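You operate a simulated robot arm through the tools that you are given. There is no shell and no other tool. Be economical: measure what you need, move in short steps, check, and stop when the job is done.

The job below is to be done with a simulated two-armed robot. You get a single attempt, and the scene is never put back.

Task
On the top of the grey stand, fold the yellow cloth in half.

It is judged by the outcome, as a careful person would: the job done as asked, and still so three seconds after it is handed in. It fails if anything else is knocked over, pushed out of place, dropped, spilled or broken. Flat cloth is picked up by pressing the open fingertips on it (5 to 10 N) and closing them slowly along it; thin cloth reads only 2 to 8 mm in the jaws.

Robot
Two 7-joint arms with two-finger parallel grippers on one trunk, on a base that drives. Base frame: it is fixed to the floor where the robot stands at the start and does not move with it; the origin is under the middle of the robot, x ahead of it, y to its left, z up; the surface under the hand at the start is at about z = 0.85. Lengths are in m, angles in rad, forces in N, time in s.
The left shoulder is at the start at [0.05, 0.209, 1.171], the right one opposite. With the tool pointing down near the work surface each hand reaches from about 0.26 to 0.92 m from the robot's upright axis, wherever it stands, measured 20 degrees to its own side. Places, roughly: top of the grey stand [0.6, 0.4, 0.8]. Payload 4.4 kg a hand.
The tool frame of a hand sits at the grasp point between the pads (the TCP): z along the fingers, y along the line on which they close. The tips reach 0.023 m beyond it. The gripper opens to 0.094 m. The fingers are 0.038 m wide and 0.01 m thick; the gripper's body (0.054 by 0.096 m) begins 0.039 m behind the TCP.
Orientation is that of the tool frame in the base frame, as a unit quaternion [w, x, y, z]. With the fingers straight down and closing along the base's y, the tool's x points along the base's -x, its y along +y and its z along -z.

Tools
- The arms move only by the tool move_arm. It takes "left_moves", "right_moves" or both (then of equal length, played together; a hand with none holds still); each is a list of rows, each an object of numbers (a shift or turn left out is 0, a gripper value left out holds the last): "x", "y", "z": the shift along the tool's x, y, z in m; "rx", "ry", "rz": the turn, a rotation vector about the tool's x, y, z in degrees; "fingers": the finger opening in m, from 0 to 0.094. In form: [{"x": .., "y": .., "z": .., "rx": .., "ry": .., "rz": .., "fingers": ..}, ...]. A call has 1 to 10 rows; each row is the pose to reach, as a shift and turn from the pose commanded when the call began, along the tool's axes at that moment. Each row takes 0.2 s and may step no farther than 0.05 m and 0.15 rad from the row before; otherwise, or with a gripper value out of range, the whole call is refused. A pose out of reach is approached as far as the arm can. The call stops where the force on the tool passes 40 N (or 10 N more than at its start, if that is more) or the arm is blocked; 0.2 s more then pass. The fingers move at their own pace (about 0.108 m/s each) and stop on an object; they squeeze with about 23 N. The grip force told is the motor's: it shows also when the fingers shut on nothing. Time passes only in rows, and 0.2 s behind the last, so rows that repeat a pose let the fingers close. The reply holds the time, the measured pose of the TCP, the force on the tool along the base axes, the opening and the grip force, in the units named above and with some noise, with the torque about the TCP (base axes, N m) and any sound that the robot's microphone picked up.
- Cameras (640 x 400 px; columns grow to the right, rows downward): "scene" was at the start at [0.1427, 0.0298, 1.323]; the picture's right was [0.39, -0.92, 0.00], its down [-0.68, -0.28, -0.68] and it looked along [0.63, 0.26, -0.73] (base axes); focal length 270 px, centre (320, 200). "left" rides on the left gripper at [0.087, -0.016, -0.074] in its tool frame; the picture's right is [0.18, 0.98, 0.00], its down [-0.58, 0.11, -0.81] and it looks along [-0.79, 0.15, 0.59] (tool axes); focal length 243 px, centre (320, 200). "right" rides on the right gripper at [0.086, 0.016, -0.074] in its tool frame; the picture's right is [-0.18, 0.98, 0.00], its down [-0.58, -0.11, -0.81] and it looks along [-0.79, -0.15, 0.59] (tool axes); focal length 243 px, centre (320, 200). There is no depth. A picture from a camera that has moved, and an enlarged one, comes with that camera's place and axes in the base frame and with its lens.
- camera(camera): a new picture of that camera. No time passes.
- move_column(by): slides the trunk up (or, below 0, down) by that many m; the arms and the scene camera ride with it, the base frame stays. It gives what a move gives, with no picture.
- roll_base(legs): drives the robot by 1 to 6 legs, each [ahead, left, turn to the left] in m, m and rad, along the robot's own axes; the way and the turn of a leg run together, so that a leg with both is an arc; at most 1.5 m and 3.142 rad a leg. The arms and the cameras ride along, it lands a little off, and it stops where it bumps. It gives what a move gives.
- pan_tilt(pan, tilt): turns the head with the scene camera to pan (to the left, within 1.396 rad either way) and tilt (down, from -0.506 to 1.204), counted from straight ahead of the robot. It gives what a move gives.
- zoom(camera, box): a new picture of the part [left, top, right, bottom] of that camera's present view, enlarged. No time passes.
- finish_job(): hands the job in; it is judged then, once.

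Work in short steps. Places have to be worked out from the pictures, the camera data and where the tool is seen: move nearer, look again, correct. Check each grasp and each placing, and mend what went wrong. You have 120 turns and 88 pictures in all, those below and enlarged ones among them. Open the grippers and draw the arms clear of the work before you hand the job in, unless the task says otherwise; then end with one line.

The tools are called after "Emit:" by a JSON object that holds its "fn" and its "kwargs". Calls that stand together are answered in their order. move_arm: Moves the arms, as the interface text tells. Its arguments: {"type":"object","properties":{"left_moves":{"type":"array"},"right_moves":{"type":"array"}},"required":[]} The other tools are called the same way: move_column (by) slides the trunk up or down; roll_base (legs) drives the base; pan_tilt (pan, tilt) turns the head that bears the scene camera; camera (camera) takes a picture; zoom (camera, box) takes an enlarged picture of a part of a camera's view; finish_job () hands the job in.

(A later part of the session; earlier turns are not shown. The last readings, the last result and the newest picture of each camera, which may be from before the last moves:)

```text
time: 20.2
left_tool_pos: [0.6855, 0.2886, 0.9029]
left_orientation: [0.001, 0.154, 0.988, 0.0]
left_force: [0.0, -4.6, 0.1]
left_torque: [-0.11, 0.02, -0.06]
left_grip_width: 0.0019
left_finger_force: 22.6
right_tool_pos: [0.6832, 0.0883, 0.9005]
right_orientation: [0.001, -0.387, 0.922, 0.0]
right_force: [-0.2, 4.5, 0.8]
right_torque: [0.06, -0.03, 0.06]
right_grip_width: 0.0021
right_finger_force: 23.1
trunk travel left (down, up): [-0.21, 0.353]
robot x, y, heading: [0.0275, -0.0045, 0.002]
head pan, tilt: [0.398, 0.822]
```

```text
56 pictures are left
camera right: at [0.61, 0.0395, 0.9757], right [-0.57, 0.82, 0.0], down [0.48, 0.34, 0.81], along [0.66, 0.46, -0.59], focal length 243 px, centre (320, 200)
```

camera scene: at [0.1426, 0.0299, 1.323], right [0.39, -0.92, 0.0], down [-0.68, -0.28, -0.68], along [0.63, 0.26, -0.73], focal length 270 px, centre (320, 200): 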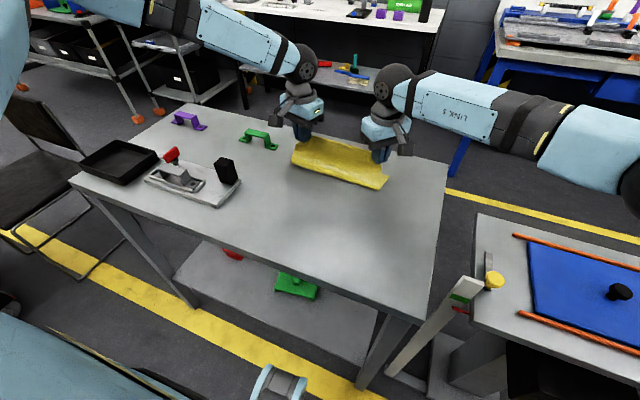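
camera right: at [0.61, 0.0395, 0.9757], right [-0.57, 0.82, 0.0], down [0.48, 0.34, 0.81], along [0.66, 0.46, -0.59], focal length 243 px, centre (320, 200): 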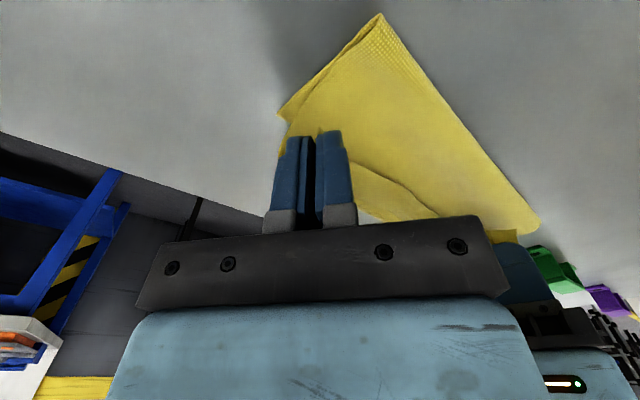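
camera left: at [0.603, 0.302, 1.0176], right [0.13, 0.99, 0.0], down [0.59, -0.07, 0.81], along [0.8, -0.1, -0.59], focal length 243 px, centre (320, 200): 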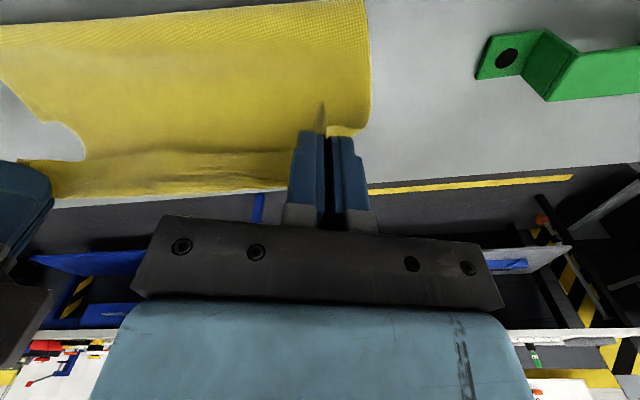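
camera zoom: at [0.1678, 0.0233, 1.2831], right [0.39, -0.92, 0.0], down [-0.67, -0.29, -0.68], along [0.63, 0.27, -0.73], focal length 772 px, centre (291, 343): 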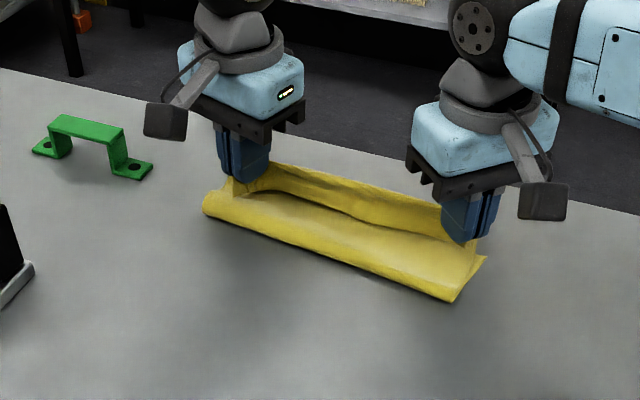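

The cloth is folding over well, with the fold line now at about x 0.63 and moving back as the hands go lower. I lower another 0.02.

Emit:
{"fn": "move_column", "kwargs": {"by": -0.02}}

Emit:
{"fn": "zoom", "kwargs": {"camera": "scene", "box": [220, 80, 440, 220]}}

Emit:
{"fn": "camera", "kwargs": {"camera": "right"}}

Emit:
{"fn": "camera", "kwargs": {"camera": "left"}}

```text
time: 20.9
left_tool_pos: [0.6859, 0.287, 0.883]
left_orientation: [0.001, 0.154, 0.988, 0.0]
left_force: [0.3, -5.0, 0.5]
left_torque: [-0.1, 0.02, -0.12]
left_grip_width: 0.0021
left_finger_force: 23.1
right_tool_pos: [0.6819, 0.089, 0.8807]
right_orientation: [0.001, -0.386, 0.923, -0.001]
right_force: [0.1, 3.1, -0.2]
right_torque: [0.06, -0.05, 0.07]
right_grip_width: 0.002
right_finger_force: 23.0
trunk travel left (down, up): [-0.19, 0.373]
robot x, y, heading: [0.0257, -0.0025, 0.007]
head pan, tilt: [0.398, 0.822]
```

```text
2.86 times, centred on (330, 150) of scene
camera zoom: at [0.1678, 0.0232, 1.2631], right [0.39, -0.92, 0.0], down [-0.67, -0.29, -0.68], along [0.63, 0.27, -0.73], focal length 772 px, centre (291, 343)
```

zoom: 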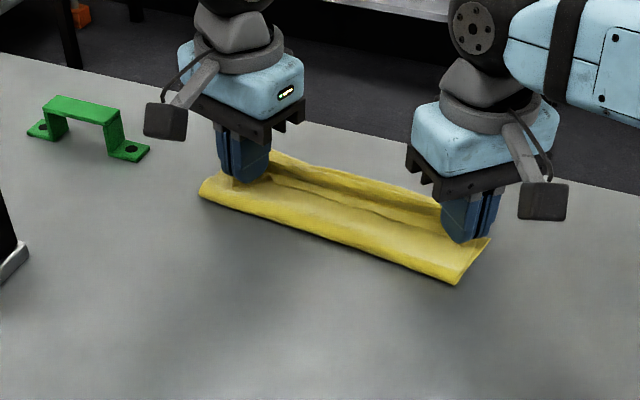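

```text
54 pictures are left
camera right: at [0.61, 0.0395, 0.9557], right [-0.57, 0.82, 0.0], down [0.48, 0.34, 0.81], along [0.66, 0.46, -0.59], focal length 243 px, centre (320, 200)
```

right: 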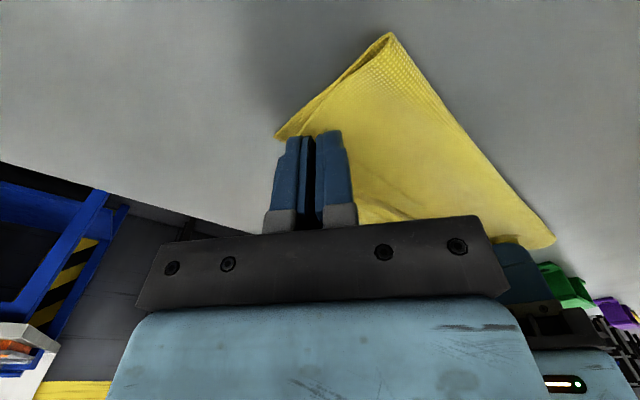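

```text
53 pictures are left
camera left: at [0.5977, 0.2991, 0.9581], right [0.13, 0.99, 0.0], down [0.59, -0.07, 0.81], along [0.8, -0.1, -0.59], focal length 243 px, centre (320, 200)
```

left: 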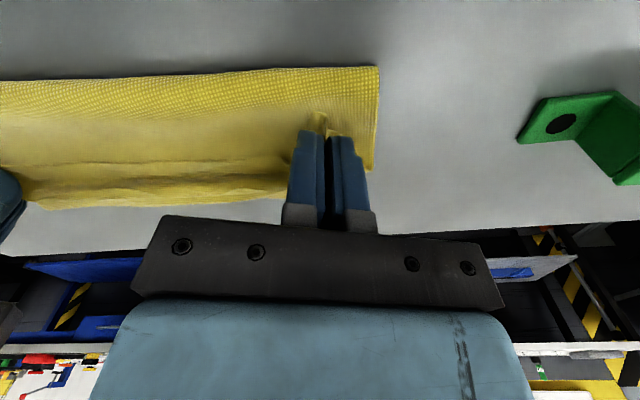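

The fold line sits too far forward (x ≈ 0.64), with a rolled tube there instead of a half fold, because I carried the edge too high. I reverse along a lower arc so the bottom half lies flat again, then refold with a tighter arc.

Emit:
{"fn": "move_arm", "kwargs": {"left_moves": [{"x": 0.0114, "y": -0.0037, "z": -0.031}, {"x": 0.0352, "y": -0.0113, "z": -0.064}, {"x": 0.0695, "y": -0.0223, "z": -0.083}, {"x": 0.1009, "y": -0.0324, "z": -0.086}, {"x": 0.1171, "y": -0.0376, "z": -0.083}, {"x": 0.1171, "y": -0.0376, "z": -0.083}], "right_moves": [{"x": 0.0098, "y": 0.01, "z": -0.031}, {"x": 0.0295, "y": 0.0299, "z": -0.064}, {"x": 0.0569, "y": 0.0577, "z": -0.083}, {"x": 0.0828, "y": 0.084, "z": -0.086}, {"x": 0.0948, "y": 0.0961, "z": -0.083}, {"x": 0.0948, "y": 0.0961, "z": -0.083}]}}

Emit:
{"fn": "zoom", "kwargs": {"camera": "scene", "box": [220, 80, 440, 220]}}

Emit:
{"fn": "camera", "kwargs": {"camera": "right"}}

Emit:
{"fn": "camera", "kwargs": {"camera": "left"}}

```text
time: 22.3
left_tool_pos: [0.563, 0.2879, 0.9643]
left_orientation: [0.0, 0.155, 0.988, -0.001]
left_force: [-0.7, -6.3, 0.0]
left_torque: [-0.16, 0.04, -0.12]
left_grip_width: 0.0021
left_finger_force: 22.8
right_tool_pos: [0.548, 0.0892, 0.9629]
right_orientation: [0.001, -0.387, 0.922, 0.0]
right_force: [1.5, 5.7, -0.1]
right_torque: [0.1, 0.0, 0.07]
right_grip_width: 0.002
right_finger_force: 22.9
trunk travel left (down, up): [-0.19, 0.373]
robot x, y, heading: [0.0221, -0.0052, 0.004]
head pan, tilt: [0.398, 0.822]
```

```text
2.86 times, centred on (330, 150) of scene
camera zoom: at [0.1685, 0.0234, 1.263], right [0.39, -0.92, 0.0], down [-0.68, -0.29, -0.68], along [0.63, 0.27, -0.73], focal length 772 px, centre (291, 343)
```

zoom: 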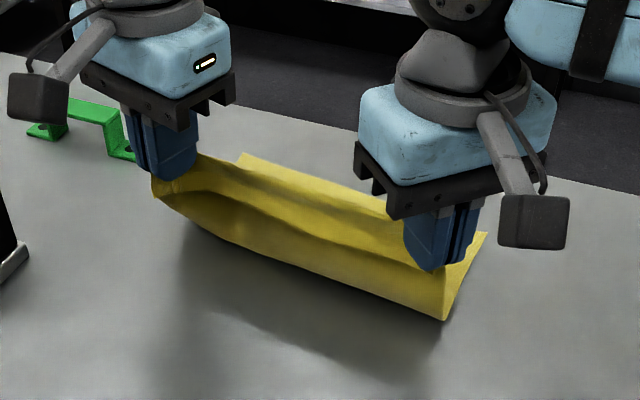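

```text
51 pictures are left
camera right: at [0.4752, 0.0386, 1.0374], right [-0.57, 0.82, 0.0], down [0.48, 0.34, 0.81], along [0.66, 0.46, -0.59], focal length 243 px, centre (320, 200)
```

right: 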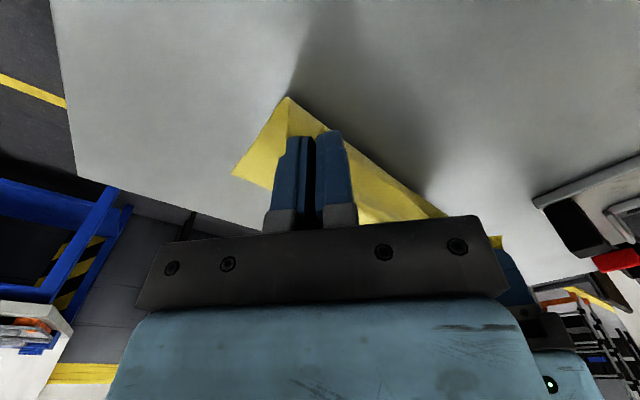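

```text
50 pictures are left
camera left: at [0.4757, 0.2986, 1.0401], right [0.13, 0.99, 0.0], down [0.59, -0.07, 0.81], along [0.8, -0.1, -0.59], focal length 243 px, centre (320, 200)
```

left: 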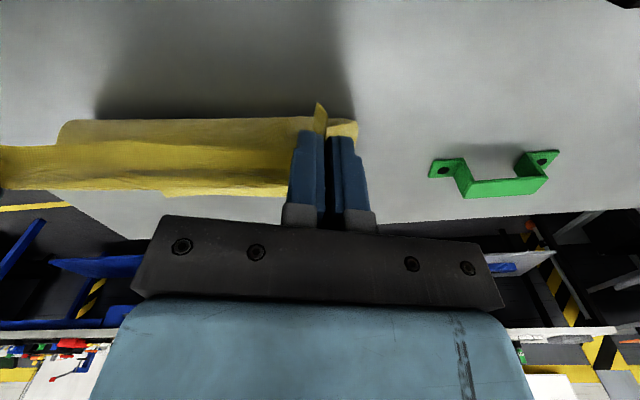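

Now the bottom half lies flat again (fold base at x ≈ 0.593, far corner 0.708). I refold on a lower, slacker arc.

Emit:
{"fn": "move_arm", "kwargs": {"left_moves": [{"x": -0.0209, "y": 0.0067, "z": 0.019}, {"x": -0.0495, "y": 0.0159, "z": 0.034}, {"x": -0.0781, "y": 0.0251, "z": 0.049}, {"x": -0.1, "y": 0.0321, "z": 0.064}, {"x": -0.1142, "y": 0.0367, "z": 0.077}], "right_moves": [{"x": -0.0154, "y": -0.0157, "z": 0.019}, {"x": -0.0365, "y": -0.037, "z": 0.034}, {"x": -0.0576, "y": -0.0584, "z": 0.049}, {"x": -0.0751, "y": -0.0762, "z": 0.064}, {"x": -0.087, "y": -0.0883, "z": 0.077}]}}

Emit:
{"fn": "zoom", "kwargs": {"camera": "scene", "box": [220, 80, 440, 220]}}

Emit:
{"fn": "camera", "kwargs": {"camera": "right"}}

Emit:
{"fn": "camera", "kwargs": {"camera": "left"}}

```text
time: 23.5
left_tool_pos: [0.6831, 0.2895, 0.8863]
left_orientation: [0.0, 0.155, 0.988, 0.0]
left_force: [-0.2, -5.4, 0.5]
left_torque: [-0.14, 0.01, -0.13]
left_grip_width: 0.0021
left_finger_force: 22.5
right_tool_pos: [0.6711, 0.0904, 0.8844]
right_orientation: [0.0, -0.387, 0.922, -0.001]
right_force: [0.3, 6.2, 0.2]
right_torque: [0.1, -0.03, 0.07]
right_grip_width: 0.002
right_finger_force: 23.7
trunk travel left (down, up): [-0.19, 0.373]
robot x, y, heading: [0.0224, -0.0077, 0.0]
head pan, tilt: [0.398, 0.822]
```

```text
2.86 times, centred on (330, 150) of scene
camera zoom: at [0.1692, 0.0239, 1.2629], right [0.39, -0.92, 0.0], down [-0.68, -0.29, -0.68], along [0.63, 0.26, -0.73], focal length 772 px, centre (291, 343)
```

zoom: 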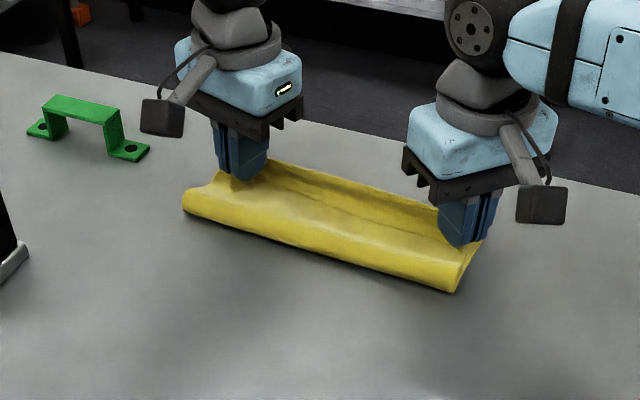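

```text
48 pictures are left
camera right: at [0.5998, 0.0401, 0.9599], right [-0.57, 0.82, 0.0], down [0.49, 0.34, 0.81], along [0.66, 0.46, -0.59], focal length 243 px, centre (320, 200)
```

right: 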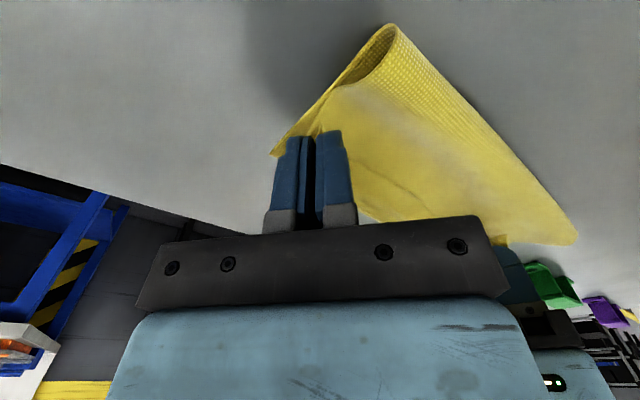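

```text
47 pictures are left
camera left: at [0.5956, 0.3001, 0.9616], right [0.13, 0.99, 0.0], down [0.59, -0.07, 0.81], along [0.8, -0.1, -0.59], focal length 243 px, centre (320, 200)
```

left: 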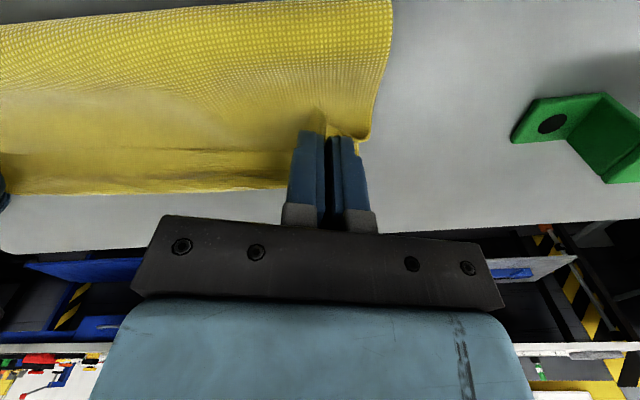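

Much better: the fold now wraps at x ≈ 0.61 with the edge over the far edge. I lower slightly and release both gently.

Emit:
{"fn": "move_column", "kwargs": {"by": -0.008}}

Emit:
{"fn": "move_arm", "kwargs": {"left_moves": [{"fingers": 0.008}, {"fingers": 0.016}, {"fingers": 0.024}, {"fingers": 0.024}], "right_moves": [{"fingers": 0.008}, {"fingers": 0.016}, {"fingers": 0.024}, {"fingers": 0.024}]}}

Emit:
{"fn": "camera", "kwargs": {"camera": "left"}}

Emit:
{"fn": "camera", "kwargs": {"camera": "right"}}

```text
time: 24.0
left_tool_pos: [0.6827, 0.2888, 0.8793]
left_orientation: [0.001, 0.155, 0.988, 0.0]
left_force: [-0.1, -4.6, 3.6]
left_torque: [-0.12, 0.02, -0.15]
left_grip_width: 0.0023
left_finger_force: 22.5
right_tool_pos: [0.6709, 0.0889, 0.8783]
right_orientation: [0.001, -0.387, 0.922, 0.0]
right_force: [1.2, 5.3, 0.7]
right_torque: [0.13, 0.05, 0.08]
right_grip_width: 0.002
right_finger_force: 22.8
trunk travel left (down, up): [-0.182, 0.381]
robot x, y, heading: [0.0242, -0.0068, 0.004]
head pan, tilt: [0.398, 0.822]
```

```text
time: 25.0
left_tool_pos: [0.6819, 0.2893, 0.8799]
left_orientation: [0.0, 0.154, 0.988, 0.0]
left_force: [1.0, 0.6, 0.1]
left_torque: [-0.01, 0.0, 0.01]
left_grip_width: 0.0239
left_finger_force: 0.0
right_tool_pos: [0.6712, 0.09, 0.8777]
right_orientation: [0.0, -0.386, 0.922, 0.001]
right_force: [-0.5, -0.1, 0.3]
right_torque: [-0.01, -0.03, 0.03]
right_grip_width: 0.024
right_finger_force: 0.1
trunk travel left (down, up): [-0.182, 0.381]
robot x, y, heading: [0.0266, -0.004, 0.006]
head pan, tilt: [0.398, 0.822]
```

```text
46 pictures are left
camera left: at [0.5949, 0.2997, 0.9547], right [0.13, 0.99, 0.0], down [0.59, -0.07, 0.81], along [0.8, -0.1, -0.59], focal length 243 px, centre (320, 200)
```

left: 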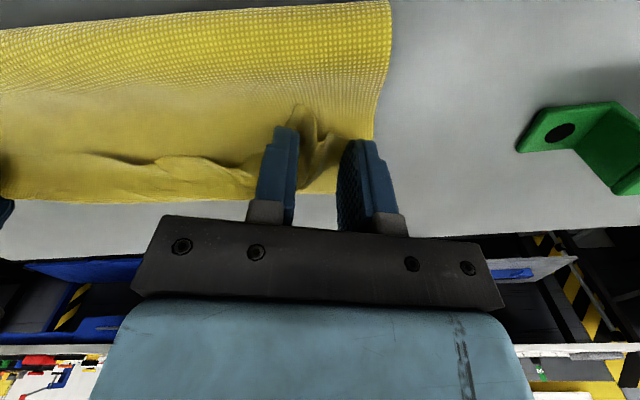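

```text
45 pictures are left
camera right: at [0.599, 0.0398, 0.9527], right [-0.57, 0.82, 0.0], down [0.48, 0.34, 0.81], along [0.66, 0.46, -0.59], focal length 243 px, centre (320, 200)
```

right: 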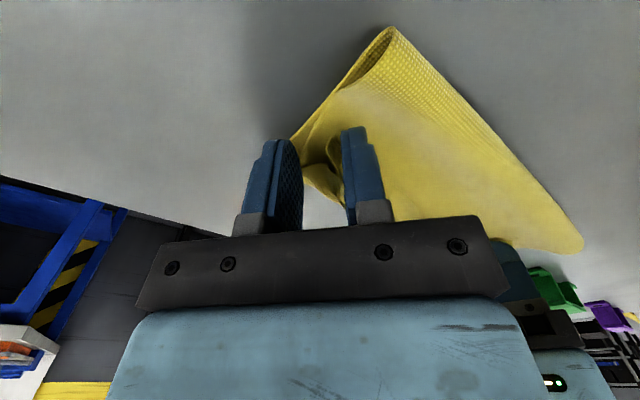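

Both are released, with the pinched creases between the fingers. I raise the hands straight up with the trunk and look.

Emit:
{"fn": "move_column", "kwargs": {"by": 0.12}}

Emit:
{"fn": "camera", "kwargs": {"camera": "left"}}

Emit:
{"fn": "camera", "kwargs": {"camera": "right"}}

Emit:
{"fn": "zoom", "kwargs": {"camera": "scene", "box": [220, 100, 440, 240]}}

```text
time: 26.5
left_tool_pos: [0.6834, 0.2893, 0.9977]
left_orientation: [0.0, 0.155, 0.988, -0.001]
left_force: [-0.1, 1.1, -0.4]
left_torque: [-0.04, 0.01, 0.0]
left_grip_width: 0.0244
left_finger_force: 0.0
right_tool_pos: [0.672, 0.0896, 0.9974]
right_orientation: [-0.001, -0.387, 0.922, 0.0]
right_force: [-0.3, 0.4, 0.6]
right_torque: [0.03, -0.02, 0.03]
right_grip_width: 0.0241
right_finger_force: 0.0
trunk travel left (down, up): [-0.302, 0.261]
robot x, y, heading: [0.0238, -0.007, 0.005]
head pan, tilt: [0.398, 0.822]
```

```text
44 pictures are left
camera left: at [0.5951, 0.2998, 1.0744], right [0.13, 0.99, 0.0], down [0.59, -0.07, 0.81], along [0.8, -0.1, -0.59], focal length 243 px, centre (320, 200)
```

left: 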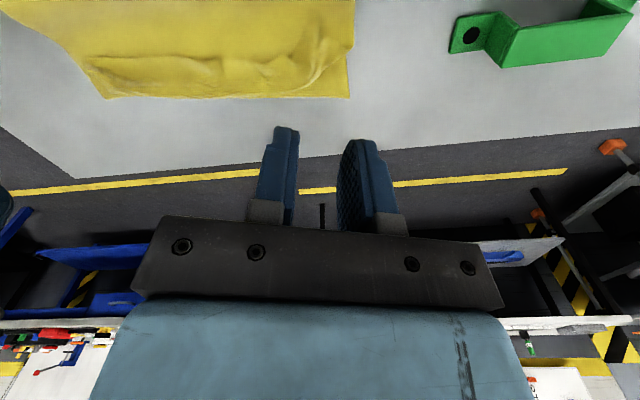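

```text
43 pictures are left
camera right: at [0.5992, 0.0399, 1.0725], right [-0.57, 0.82, 0.0], down [0.48, 0.34, 0.81], along [0.66, 0.46, -0.59], focal length 243 px, centre (320, 200)
```

right: 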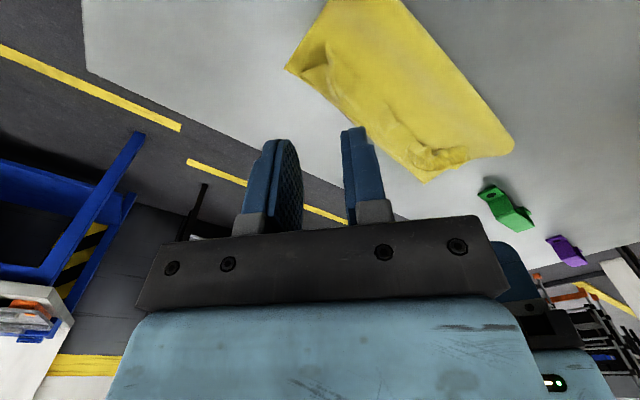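

```text
2.86 times, centred on (330, 170) of scene
camera zoom: at [0.1686, 0.0235, 1.3749], right [0.39, -0.92, 0.0], down [-0.68, -0.29, -0.68], along [0.63, 0.26, -0.73], focal length 772 px, centre (291, 286)
```

zoom: 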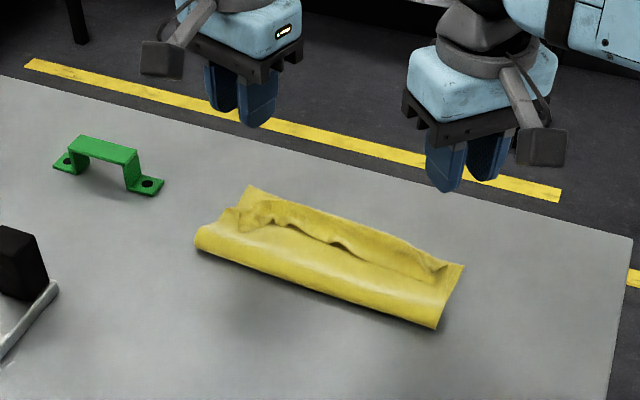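

The cloth is folded, but the folded-over hem looks crumpled along its edge. I zoom in for a closer look.

Emit:
{"fn": "zoom", "kwargs": {"camera": "scene", "box": [280, 155, 390, 220]}}

Emit:
{"fn": "zoom", "kwargs": {"camera": "right", "box": [260, 0, 540, 190]}}

```text
5.82 times, centred on (335, 188) of scene
camera zoom: at [0.1686, 0.0235, 1.3749], right [0.39, -0.92, 0.0], down [-0.68, -0.29, -0.68], along [0.63, 0.26, -0.73], focal length 1573 px, centre (233, 273)
```

zoom: 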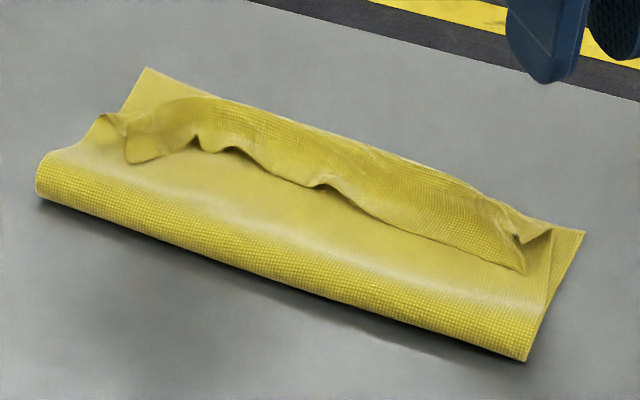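

```text
2.11 times, centred on (400, 95) of right
camera zoom: at [0.5992, 0.0399, 1.0725], right [-0.57, 0.82, 0.0], down [0.48, 0.34, 0.81], along [0.66, 0.46, -0.59], focal length 511 px, centre (152, 421)
```

zoom: 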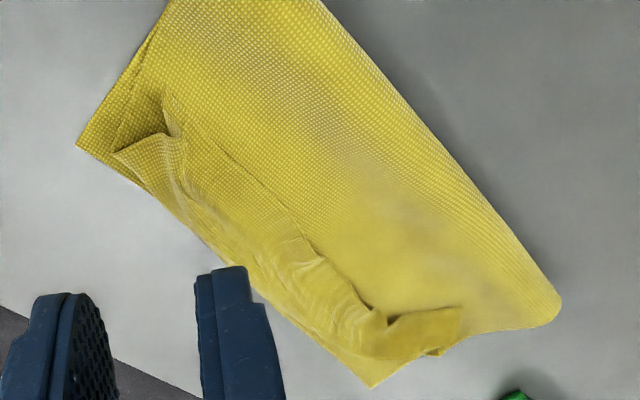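

A strip about 3 cm wide of the upper layer's edge is flipped back on top. I will pick up its loose corners just above the layer and turn the strip forward. First I turn and place the hands over its ends, fingers open to 0.06.

Emit:
{"fn": "move_arm", "kwargs": {"left_moves": [{"x": 0.001, "y": -0.006, "rz": 7, "fingers": 0.06}, {"x": 0.002, "y": -0.012, "rz": 14}, {"x": 0.003, "y": -0.018, "rz": 21}, {"x": 0.0041, "y": -0.0234, "rz": 27}], "right_moves": [{"x": -0.0015, "y": 0.002, "fingers": 0.06}, {"x": -0.003, "y": 0.004}, {"x": -0.0045, "y": 0.006}, {"x": -0.006, "y": 0.0087}]}}

Emit:
{"fn": "move_column", "kwargs": {"by": -0.09}}

Emit:
{"fn": "camera", "kwargs": {"camera": "left"}}

Emit:
{"fn": "camera", "kwargs": {"camera": "right"}}

```text
time: 27.5
left_tool_pos: [0.6714, 0.2682, 0.9984]
left_orientation: [0.002, 0.381, 0.925, 0.0]
left_force: [-0.8, -0.1, 0.2]
left_torque: [0.01, 0.06, -0.01]
left_grip_width: 0.0602
left_finger_force: 0.1
right_tool_pos: [0.6704, 0.0988, 0.9976]
right_orientation: [0.001, -0.387, 0.922, 0.001]
right_force: [-0.3, -0.6, -0.2]
right_torque: [0.01, -0.01, -0.02]
right_grip_width: 0.0597
right_finger_force: 0.0
trunk travel left (down, up): [-0.302, 0.261]
robot x, y, heading: [0.025, -0.0058, 0.004]
head pan, tilt: [0.398, 0.822]
```

```text
time: 28.8
left_tool_pos: [0.6715, 0.2679, 0.9089]
left_orientation: [0.0, 0.381, 0.925, -0.001]
left_force: [-0.2, 0.7, 0.0]
left_torque: [0.01, 0.0, 0.02]
left_grip_width: 0.0599
left_finger_force: 0.1
right_tool_pos: [0.6701, 0.0993, 0.9081]
right_orientation: [0.0, -0.387, 0.922, 0.0]
right_force: [0.7, -0.2, -0.8]
right_torque: [0.03, 0.02, 0.0]
right_grip_width: 0.06
right_finger_force: 0.1
trunk travel left (down, up): [-0.212, 0.351]
robot x, y, heading: [0.025, -0.0052, 0.002]
head pan, tilt: [0.398, 0.822]
```

```text
39 pictures are left
camera left: at [0.5983, 0.317, 0.9848], right [0.56, 0.83, 0.0], down [0.49, -0.33, 0.81], along [0.67, -0.45, -0.59], focal length 243 px, centre (320, 200)
```

left: 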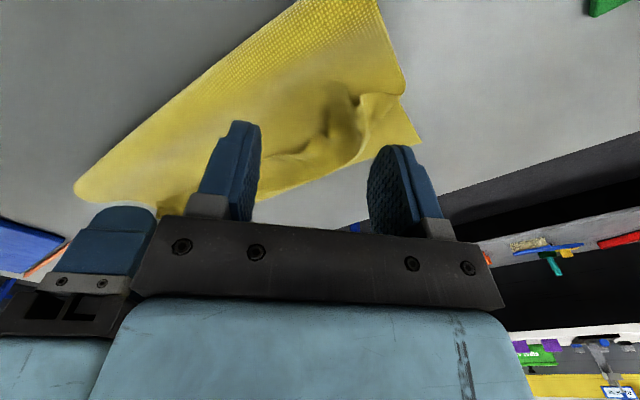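

```text
38 pictures are left
camera right: at [0.5969, 0.0502, 0.9831], right [-0.57, 0.82, 0.0], down [0.48, 0.34, 0.81], along [0.66, 0.46, -0.59], focal length 243 px, centre (320, 200)
```

right: 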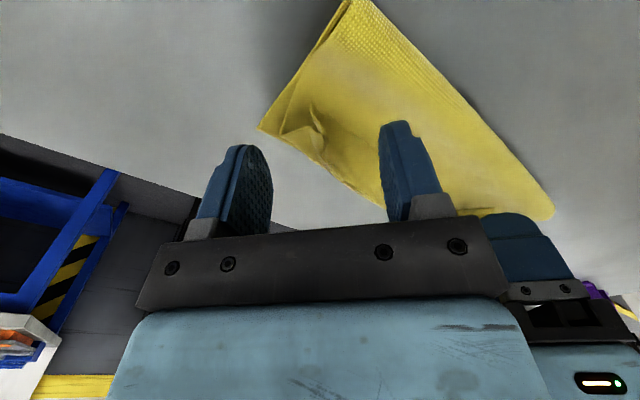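

The pinch centres project onto the hem ends. I zoom on the left end, where the hem is more tangled.

Emit:
{"fn": "zoom", "kwargs": {"camera": "left", "box": [220, 30, 450, 200]}}

Emit:
{"fn": "zoom", "kwargs": {"camera": "right", "box": [220, 30, 450, 200]}}

```text
2.35 times, centred on (335, 115) of left
camera zoom: at [0.5983, 0.317, 0.9848], right [0.56, 0.83, 0.0], down [0.49, -0.33, 0.81], along [0.67, -0.45, -0.59], focal length 571 px, centre (285, 400)
```

zoom: 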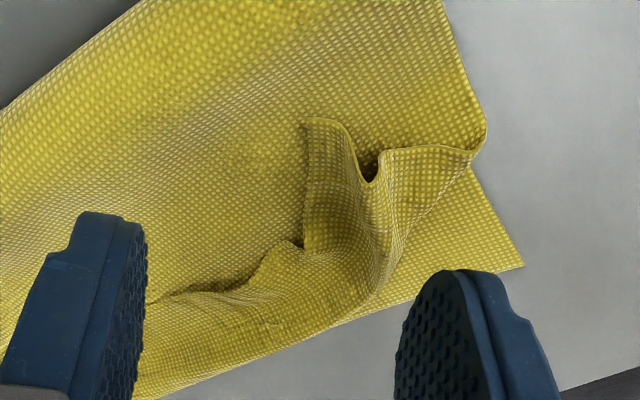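

```text
2.35 times, centred on (335, 115) of right
camera zoom: at [0.5969, 0.0502, 0.9831], right [-0.57, 0.82, 0.0], down [0.48, 0.34, 0.81], along [0.66, 0.46, -0.59], focal length 571 px, centre (285, 400)
```

zoom: 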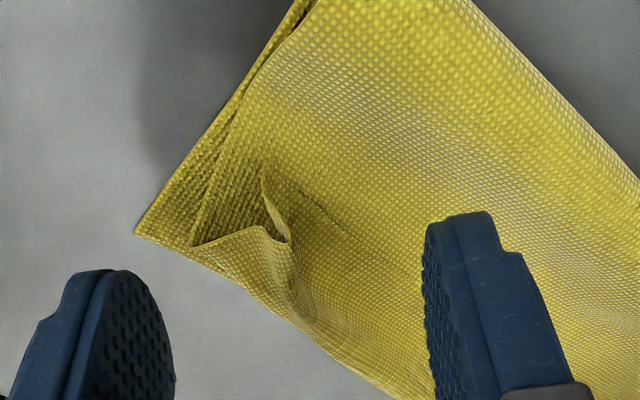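

Clear view now: the loose corner flaps stand up. I shift the left hand 11 mm so its flap lies between the fingers, then lower both to just above the layer.

Emit:
{"fn": "move_arm", "kwargs": {"left_moves": [{"x": 0.002, "y": 0.006}, {"x": 0.004, "y": 0.011}]}}

Emit:
{"fn": "move_column", "kwargs": {"by": -0.025}}

Emit:
{"fn": "camera", "kwargs": {"camera": "left"}}

Emit:
{"fn": "camera", "kwargs": {"camera": "right"}}

```text
time: 29.4
left_tool_pos: [0.6771, 0.2778, 0.9083]
left_orientation: [-0.001, 0.381, 0.925, 0.001]
left_force: [0.4, 0.0, -0.2]
left_torque: [-0.01, 0.01, 0.01]
left_grip_width: 0.0601
left_finger_force: 0.0
right_tool_pos: [0.6686, 0.1003, 0.9085]
right_orientation: [0.001, -0.387, 0.922, 0.0]
right_force: [-0.6, 0.5, 0.0]
right_torque: [0.01, 0.01, 0.02]
right_grip_width: 0.0601
right_finger_force: 0.1
trunk travel left (down, up): [-0.212, 0.351]
robot x, y, heading: [0.0217, -0.0085, -0.0]
head pan, tilt: [0.398, 0.822]
```

```text
time: 30.1
left_tool_pos: [0.6763, 0.2773, 0.8835]
left_orientation: [0.001, 0.381, 0.925, -0.001]
left_force: [-0.3, -0.2, 0.0]
left_torque: [0.0, -0.01, -0.03]
left_grip_width: 0.0601
left_finger_force: 0.1
right_tool_pos: [0.668, 0.1, 0.8836]
right_orientation: [0.001, -0.387, 0.922, 0.001]
right_force: [-1.1, -0.4, -0.3]
right_torque: [-0.02, -0.02, 0.0]
right_grip_width: 0.06
right_finger_force: 0.0
trunk travel left (down, up): [-0.187, 0.376]
robot x, y, heading: [0.0291, -0.0061, 0.004]
head pan, tilt: [0.398, 0.822]
```

```text
35 pictures are left
camera left: at [0.6034, 0.3268, 0.9596], right [0.56, 0.83, 0.0], down [0.49, -0.33, 0.81], along [0.67, -0.45, -0.59], focal length 243 px, centre (320, 200)
```

left: 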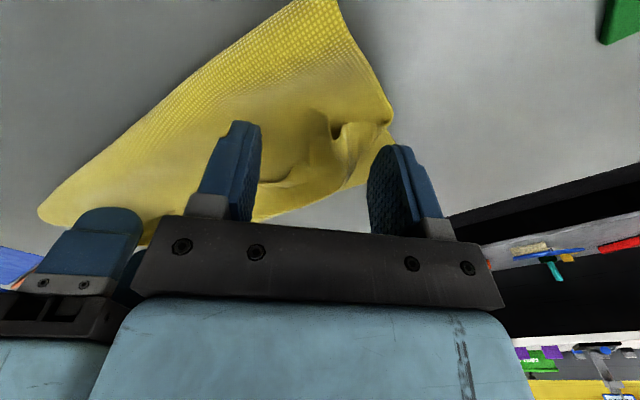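

```text
34 pictures are left
camera right: at [0.5968, 0.0501, 0.9581], right [-0.57, 0.82, 0.0], down [0.48, 0.34, 0.81], along [0.66, 0.46, -0.59], focal length 243 px, centre (320, 200)
```

right: 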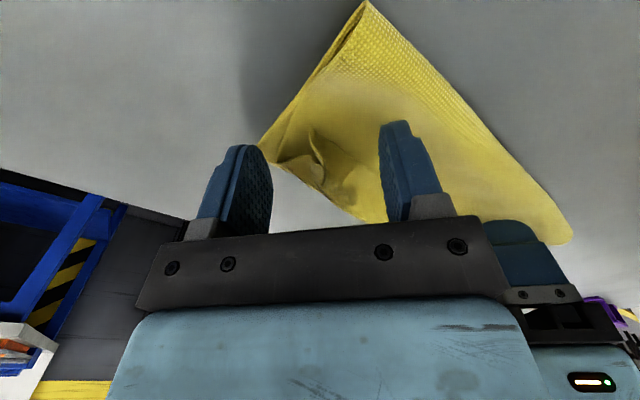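

Both flaps sit between the fingers. I lower 3 mm more and close slowly.

Emit:
{"fn": "move_column", "kwargs": {"by": -0.003}}

Emit:
{"fn": "move_arm", "kwargs": {"left_moves": [{"fingers": 0.05}, {"fingers": 0.04}, {"fingers": 0.03}, {"fingers": 0.02}, {"fingers": 0.01}, {"fingers": 0.0}, {"fingers": 0.0}, {"fingers": 0.0}], "right_moves": [{"fingers": 0.05}, {"fingers": 0.04}, {"fingers": 0.03}, {"fingers": 0.02}, {"fingers": 0.01}, {"fingers": 0.0}, {"fingers": 0.0}, {"fingers": 0.0}]}}

Emit:
{"fn": "zoom", "kwargs": {"camera": "left", "box": [200, 30, 440, 200]}}

Emit:
{"fn": "zoom", "kwargs": {"camera": "right", "box": [200, 30, 440, 200]}}

```text
time: 30.6
left_tool_pos: [0.6763, 0.2777, 0.8809]
left_orientation: [0.0, 0.381, 0.925, 0.0]
left_force: [-0.4, -0.2, 0.1]
left_torque: [0.02, 0.0, 0.0]
left_grip_width: 0.0597
left_finger_force: 0.0
right_tool_pos: [0.6689, 0.1005, 0.8808]
right_orientation: [0.001, -0.386, 0.922, 0.0]
right_force: [-0.5, 0.1, 0.1]
right_torque: [0.01, 0.01, 0.02]
right_grip_width: 0.0602
right_finger_force: 0.0
trunk travel left (down, up): [-0.184, 0.379]
robot x, y, heading: [0.028, -0.0049, 0.003]
head pan, tilt: [0.398, 0.822]
```

```text
time: 32.4
left_tool_pos: [0.676, 0.278, 0.8816]
left_orientation: [-0.001, 0.38, 0.925, 0.0]
left_force: [-0.4, 0.7, 0.3]
left_torque: [-0.01, -0.01, 0.01]
left_grip_width: 0.0021
left_finger_force: 23.5
right_tool_pos: [0.6689, 0.0995, 0.8791]
right_orientation: [0.0, -0.387, 0.922, 0.0]
right_force: [-0.3, -0.2, 0.0]
right_torque: [0.0, -0.01, -0.04]
right_grip_width: 0.002
right_finger_force: 22.6
trunk travel left (down, up): [-0.184, 0.379]
robot x, y, heading: [0.0268, -0.0051, 0.002]
head pan, tilt: [0.398, 0.822]
```

```text
2.35 times, centred on (320, 115) of left
camera zoom: at [0.6037, 0.3269, 0.9562], right [0.56, 0.83, 0.0], down [0.49, -0.33, 0.81], along [0.67, -0.45, -0.59], focal length 571 px, centre (320, 400)
```

zoom: 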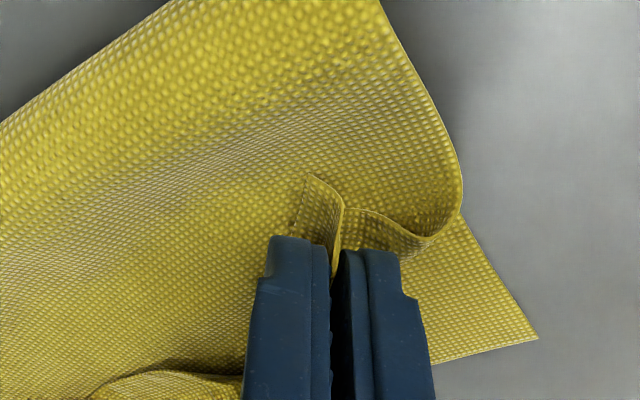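

```text
2.35 times, centred on (320, 115) of right
camera zoom: at [0.5971, 0.0502, 0.9548], right [-0.57, 0.82, 0.0], down [0.48, 0.34, 0.81], along [0.66, 0.46, -0.59], focal length 571 px, centre (320, 400)
```

zoom: 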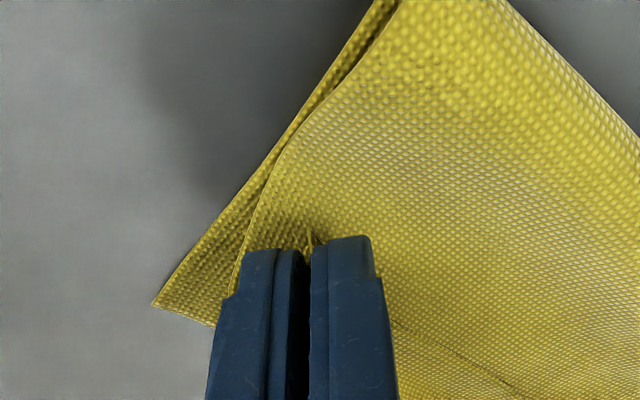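

Both hands hold something at the flaps (about 2 mm). I lift 4 cm with the arms to unroll the strip, and look.

Emit:
{"fn": "move_arm", "kwargs": {"left_moves": [{"z": -0.01}, {"z": -0.02}, {"z": -0.03}, {"z": -0.04}], "right_moves": [{"z": -0.01}, {"z": -0.02}, {"z": -0.03}, {"z": -0.04}]}}

Emit:
{"fn": "zoom", "kwargs": {"camera": "scene", "box": [250, 80, 410, 182]}}

Emit:
{"fn": "camera", "kwargs": {"camera": "left"}}

Emit:
{"fn": "camera", "kwargs": {"camera": "right"}}

```text
time: 33.4
left_tool_pos: [0.6759, 0.2763, 0.9214]
left_orientation: [-0.001, 0.381, 0.924, 0.0]
left_force: [0.1, -0.7, 0.6]
left_torque: [-0.02, -0.02, 0.04]
left_grip_width: 0.0023
left_finger_force: 23.4
right_tool_pos: [0.6695, 0.0996, 0.9208]
right_orientation: [0.0, -0.387, 0.922, 0.0]
right_force: [0.4, -1.1, 0.1]
right_torque: [-0.02, 0.02, -0.01]
right_grip_width: 0.0022
right_finger_force: 23.1
trunk travel left (down, up): [-0.184, 0.379]
robot x, y, heading: [0.0261, -0.0042, 0.002]
head pan, tilt: [0.398, 0.822]
```

```text
3.92 times, centred on (330, 131) of scene
camera zoom: at [0.168, 0.0232, 1.2571], right [0.39, -0.92, 0.0], down [-0.67, -0.29, -0.68], along [0.63, 0.27, -0.73], focal length 1060 px, centre (281, 471)
```

zoom: 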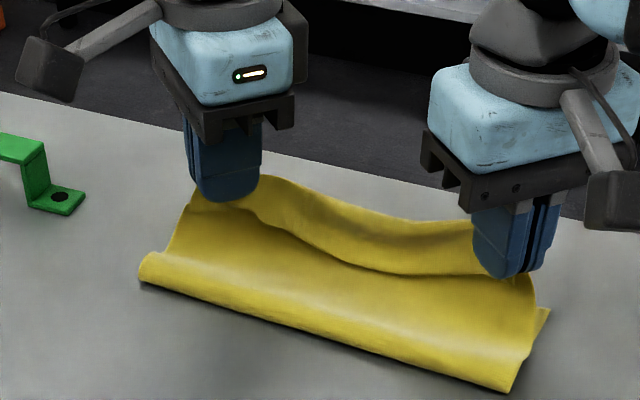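

```text
30 pictures are left
camera left: at [0.6031, 0.3264, 0.9965], right [0.56, 0.83, 0.0], down [0.49, -0.33, 0.81], along [0.67, -0.45, -0.59], focal length 243 px, centre (320, 200)
```

left: 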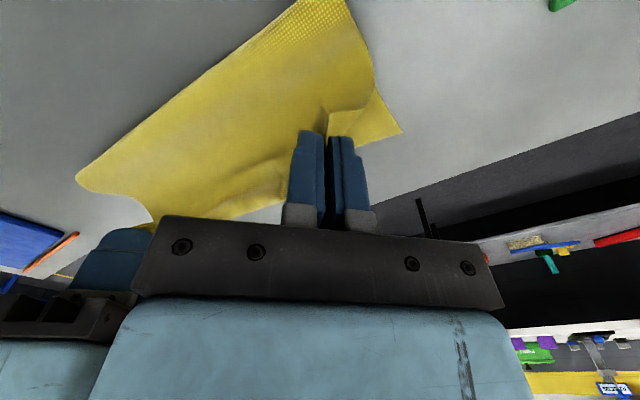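

```text
29 pictures are left
camera right: at [0.5967, 0.0498, 0.9955], right [-0.57, 0.82, 0.0], down [0.48, 0.34, 0.81], along [0.66, 0.46, -0.59], focal length 243 px, centre (320, 200)
```

right: 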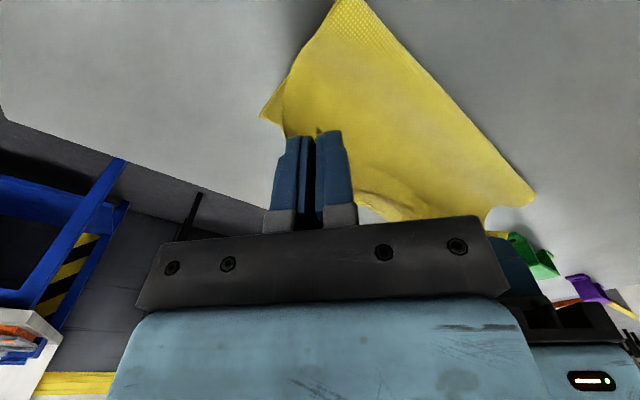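

Now the hands hold near the very corners and the strip hangs between them. I spread the hands to draw the edge straight and move forward, keeping the height low with the trunk.

Emit:
{"fn": "move_arm", "kwargs": {"left_moves": [{"x": -0.003, "y": 0.009, "z": -0.007}, {"x": -0.006, "y": 0.018, "z": -0.014}, {"x": -0.0093, "y": 0.0261, "z": -0.02}], "right_moves": [{"x": -0.0014, "y": -0.007, "z": -0.007}, {"x": -0.0027, "y": -0.014, "z": -0.014}, {"x": -0.0041, "y": -0.0212, "z": -0.02}]}}

Emit:
{"fn": "move_column", "kwargs": {"by": -0.03}}

Emit:
{"fn": "zoom", "kwargs": {"camera": "scene", "box": [250, 80, 410, 182]}}

```text
time: 34.2
left_tool_pos: [0.7017, 0.2892, 0.9402]
left_orientation: [0.0, 0.382, 0.924, 0.0]
left_force: [0.2, -1.9, 0.2]
left_torque: [-0.04, 0.01, -0.03]
left_grip_width: 0.0022
left_finger_force: 23.3
right_tool_pos: [0.6869, 0.088, 0.941]
right_orientation: [0.001, -0.386, 0.922, 0.001]
right_force: [0.3, 1.0, 0.3]
right_torque: [0.1, 0.0, 0.04]
right_grip_width: 0.002
right_finger_force: 22.7
trunk travel left (down, up): [-0.184, 0.379]
robot x, y, heading: [0.0229, -0.0071, 0.001]
head pan, tilt: [0.398, 0.822]
```

```text
time: 35.0
left_tool_pos: [0.7012, 0.2895, 0.9112]
left_orientation: [0.001, 0.381, 0.924, -0.001]
left_force: [0.2, -2.4, -0.3]
left_torque: [-0.06, 0.02, -0.03]
left_grip_width: 0.0023
left_finger_force: 22.9
right_tool_pos: [0.6863, 0.0876, 0.9105]
right_orientation: [0.001, -0.387, 0.922, 0.001]
right_force: [0.4, 2.2, -1.0]
right_torque: [0.02, -0.01, 0.06]
right_grip_width: 0.0021
right_finger_force: 23.4
trunk travel left (down, up): [-0.154, 0.409]
robot x, y, heading: [0.0232, -0.0068, -0.001]
head pan, tilt: [0.398, 0.822]
```

```text
3.92 times, centred on (330, 131) of scene
camera zoom: at [0.1678, 0.0232, 1.2271], right [0.39, -0.92, 0.0], down [-0.67, -0.29, -0.68], along [0.63, 0.27, -0.73], focal length 1060 px, centre (281, 471)
```

zoom: 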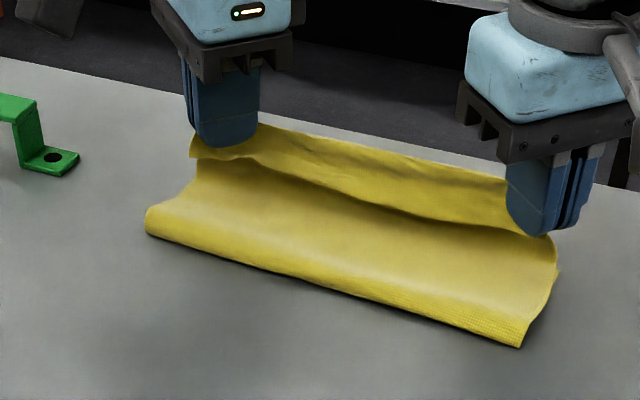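

The right hand holds the corner tip, but the left pinch is about 2 cm inside its corner, so the strip still hangs turned under. I lower to the surface, open only the left hand and look to regrasp its tip.

Emit:
{"fn": "move_column", "kwargs": {"by": -0.028}}

Emit:
{"fn": "move_arm", "kwargs": {"left_moves": [{"fingers": 0.01}, {"fingers": 0.025}, {"fingers": 0.04}, {"fingers": 0.05}, {"fingers": 0.05}]}}

Emit:
{"fn": "zoom", "kwargs": {"camera": "left", "box": [200, 0, 440, 200]}}

Emit:
{"fn": "zoom", "kwargs": {"camera": "right", "box": [200, 0, 440, 200]}}

```text
time: 35.7
left_tool_pos: [0.7016, 0.2888, 0.884]
left_orientation: [0.001, 0.381, 0.925, 0.0]
left_force: [-0.2, -1.9, -0.1]
left_torque: [-0.04, -0.01, -0.01]
left_grip_width: 0.0024
left_finger_force: 22.5
right_tool_pos: [0.6864, 0.087, 0.8819]
right_orientation: [0.001, -0.386, 0.922, 0.0]
right_force: [-0.1, 2.6, -0.3]
right_torque: [0.02, 0.0, 0.03]
right_grip_width: 0.0022
right_finger_force: 22.8
trunk travel left (down, up): [-0.126, 0.437]
robot x, y, heading: [0.0284, -0.0032, 0.002]
head pan, tilt: [0.398, 0.822]
```

```text
time: 36.9
left_tool_pos: [0.702, 0.289, 0.883]
left_orientation: [0.0, 0.381, 0.925, 0.0]
left_force: [-0.4, -0.5, 0.8]
left_torque: [-0.02, -0.01, 0.01]
left_grip_width: 0.0499
left_finger_force: 0.1
right_tool_pos: [0.6876, 0.0883, 0.8813]
right_orientation: [0.002, -0.387, 0.922, 0.0]
right_force: [-0.6, 0.0, 0.3]
right_torque: [-0.01, -0.03, 0.01]
right_grip_width: 0.0019
right_finger_force: 22.9
trunk travel left (down, up): [-0.126, 0.437]
robot x, y, heading: [0.0243, -0.0065, 0.002]
head pan, tilt: [0.398, 0.822]
```

```text
2.00 times, centred on (320, 100) of left
camera zoom: at [0.6284, 0.3384, 0.9585], right [0.56, 0.83, 0.0], down [0.49, -0.33, 0.81], along [0.67, -0.45, -0.59], focal length 485 px, centre (320, 400)
```

zoom: 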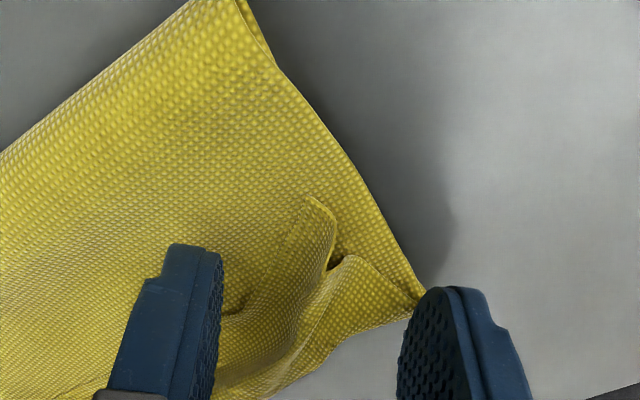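

```text
2.00 times, centred on (320, 100) of right
camera zoom: at [0.6155, 0.0384, 0.9569], right [-0.57, 0.82, 0.0], down [0.48, 0.34, 0.81], along [0.66, 0.46, -0.59], focal length 485 px, centre (320, 400)
```

zoom: 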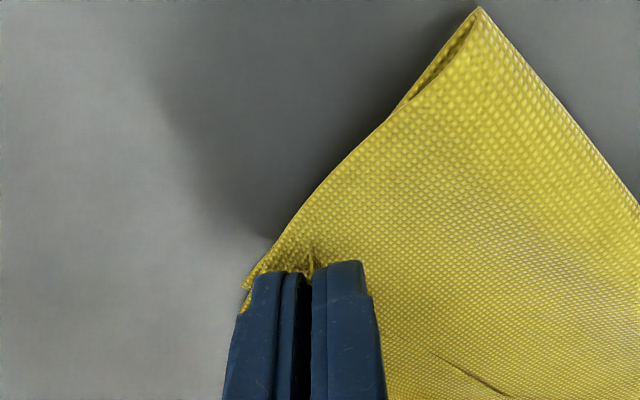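

The left flap's tip is clear: it lies about 3 cm towards the camera from the pad centre. I shift the left hand back along its tool x, open the right too, then look before closing.

Emit:
{"fn": "move_arm", "kwargs": {"left_moves": [{"x": 0.01, "y": -0.002, "z": -0.001}, {"x": 0.021, "y": -0.004, "z": -0.001}, {"x": 0.031, "y": -0.006, "z": -0.001}, {"x": 0.031, "y": -0.006, "z": -0.001}], "right_moves": [{"fingers": 0.01}, {"fingers": 0.025}, {"fingers": 0.04}, {"fingers": 0.05}]}}

Emit:
{"fn": "zoom", "kwargs": {"camera": "left", "box": [200, 0, 440, 200]}}

Emit:
{"fn": "zoom", "kwargs": {"camera": "right", "box": [200, 0, 440, 200]}}

```text
time: 37.9
left_tool_pos: [0.675, 0.3075, 0.884]
left_orientation: [0.0, 0.382, 0.924, 0.0]
left_force: [0.1, -0.3, -0.5]
left_torque: [-0.01, -0.01, -0.01]
left_grip_width: 0.0499
left_finger_force: 0.0
right_tool_pos: [0.6874, 0.0876, 0.882]
right_orientation: [0.001, -0.387, 0.922, 0.001]
right_force: [0.3, -0.3, 0.0]
right_torque: [0.0, 0.0, 0.03]
right_grip_width: 0.05
right_finger_force: 0.1
trunk travel left (down, up): [-0.126, 0.437]
robot x, y, heading: [0.0255, -0.0058, 0.001]
head pan, tilt: [0.398, 0.822]
```

```text
2.00 times, centred on (320, 100) of left
camera zoom: at [0.6023, 0.356, 0.9599], right [0.56, 0.83, 0.0], down [0.49, -0.33, 0.81], along [0.67, -0.45, -0.59], focal length 485 px, centre (320, 400)
```

zoom: 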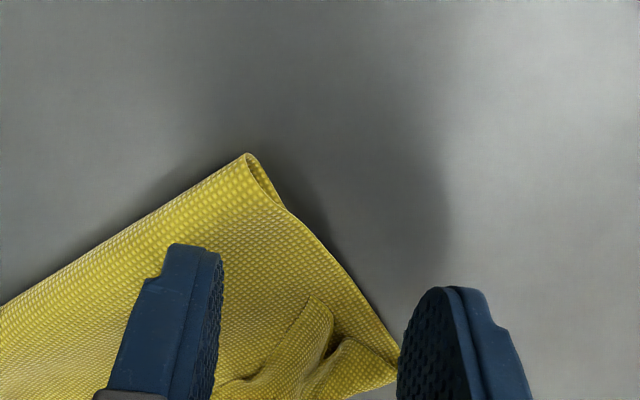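

```text
2.00 times, centred on (320, 100) of right
camera zoom: at [0.6156, 0.0383, 0.9568], right [-0.57, 0.82, 0.0], down [0.48, 0.34, 0.81], along [0.66, 0.46, -0.59], focal length 485 px, centre (320, 400)
```

zoom: 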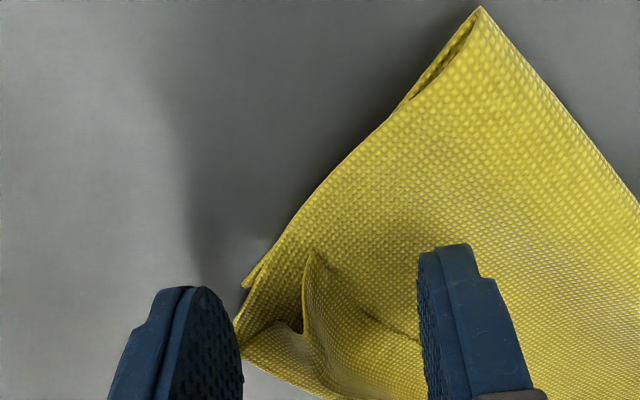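

The left tip is at the pad centre and the right tip is 18 mm nearer its camera. I shift both so that only the tips lie between the pads (left +6 mm, right +24 mm), then close slowly.

Emit:
{"fn": "move_arm", "kwargs": {"left_moves": [{"x": 0.003}, {"x": 0.006}, {"x": 0.006, "fingers": 0.04}, {"x": 0.006, "fingers": 0.03}, {"x": 0.006, "fingers": 0.02}, {"x": 0.006, "fingers": 0.01}, {"x": 0.006, "fingers": 0.0}, {"x": 0.006, "fingers": 0.0}, {"x": 0.006, "fingers": 0.0}], "right_moves": [{"x": 0.012, "z": -0.001}, {"x": 0.024, "z": -0.001}, {"x": 0.024, "z": -0.001, "fingers": 0.04}, {"x": 0.024, "z": -0.001, "fingers": 0.03}, {"x": 0.024, "z": -0.001, "fingers": 0.02}, {"x": 0.024, "z": -0.001, "fingers": 0.01}, {"x": 0.024, "z": -0.001, "fingers": 0.0}, {"x": 0.024, "z": -0.001, "fingers": 0.0}, {"x": 0.024, "z": -0.001, "fingers": 0.0}]}}

Emit:
{"fn": "zoom", "kwargs": {"camera": "left", "box": [200, 0, 440, 200]}}

Emit:
{"fn": "zoom", "kwargs": {"camera": "right", "box": [200, 0, 440, 200]}}

```text
time: 39.9
left_tool_pos: [0.6717, 0.3108, 0.8839]
left_orientation: [-0.001, 0.381, 0.925, 0.0]
left_force: [0.3, -0.8, 0.0]
left_torque: [0.01, 0.0, -0.01]
left_grip_width: 0.0012
left_finger_force: 23.1
right_tool_pos: [0.6707, 0.07, 0.8822]
right_orientation: [0.001, -0.387, 0.922, 0.001]
right_force: [-0.2, -0.3, 0.0]
right_torque: [-0.03, 0.02, 0.0]
right_grip_width: 0.0015
right_finger_force: 22.8
trunk travel left (down, up): [-0.126, 0.437]
robot x, y, heading: [0.0245, -0.0099, 0.003]
head pan, tilt: [0.398, 0.822]
```

```text
2.00 times, centred on (320, 100) of left
camera zoom: at [0.5981, 0.3602, 0.9602], right [0.56, 0.83, 0.0], down [0.49, -0.33, 0.81], along [0.67, -0.45, -0.59], focal length 485 px, centre (320, 400)
```

zoom: 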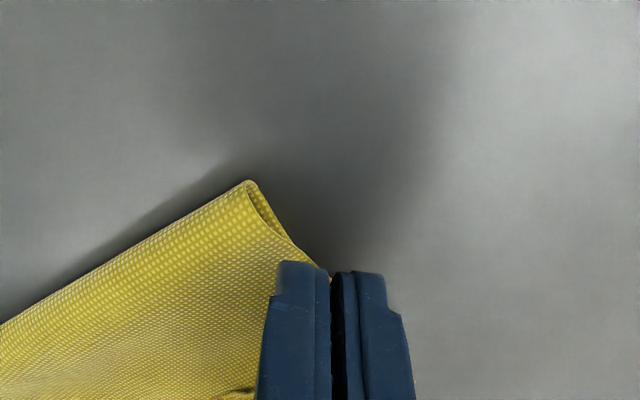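

```text
2.00 times, centred on (320, 100) of right
camera zoom: at [0.5989, 0.0206, 0.9577], right [-0.57, 0.82, 0.0], down [0.48, 0.34, 0.81], along [0.66, 0.46, -0.59], focal length 485 px, centre (320, 400)
```

zoom: 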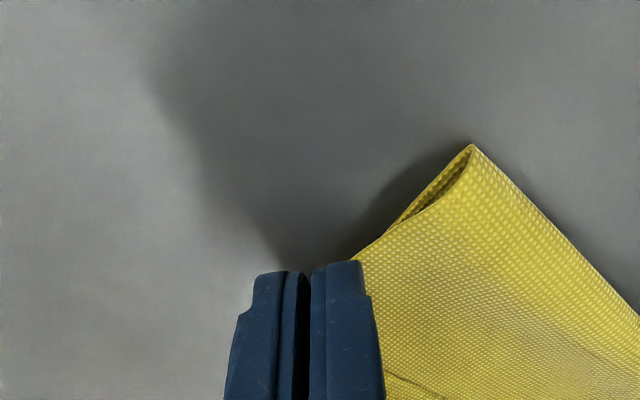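

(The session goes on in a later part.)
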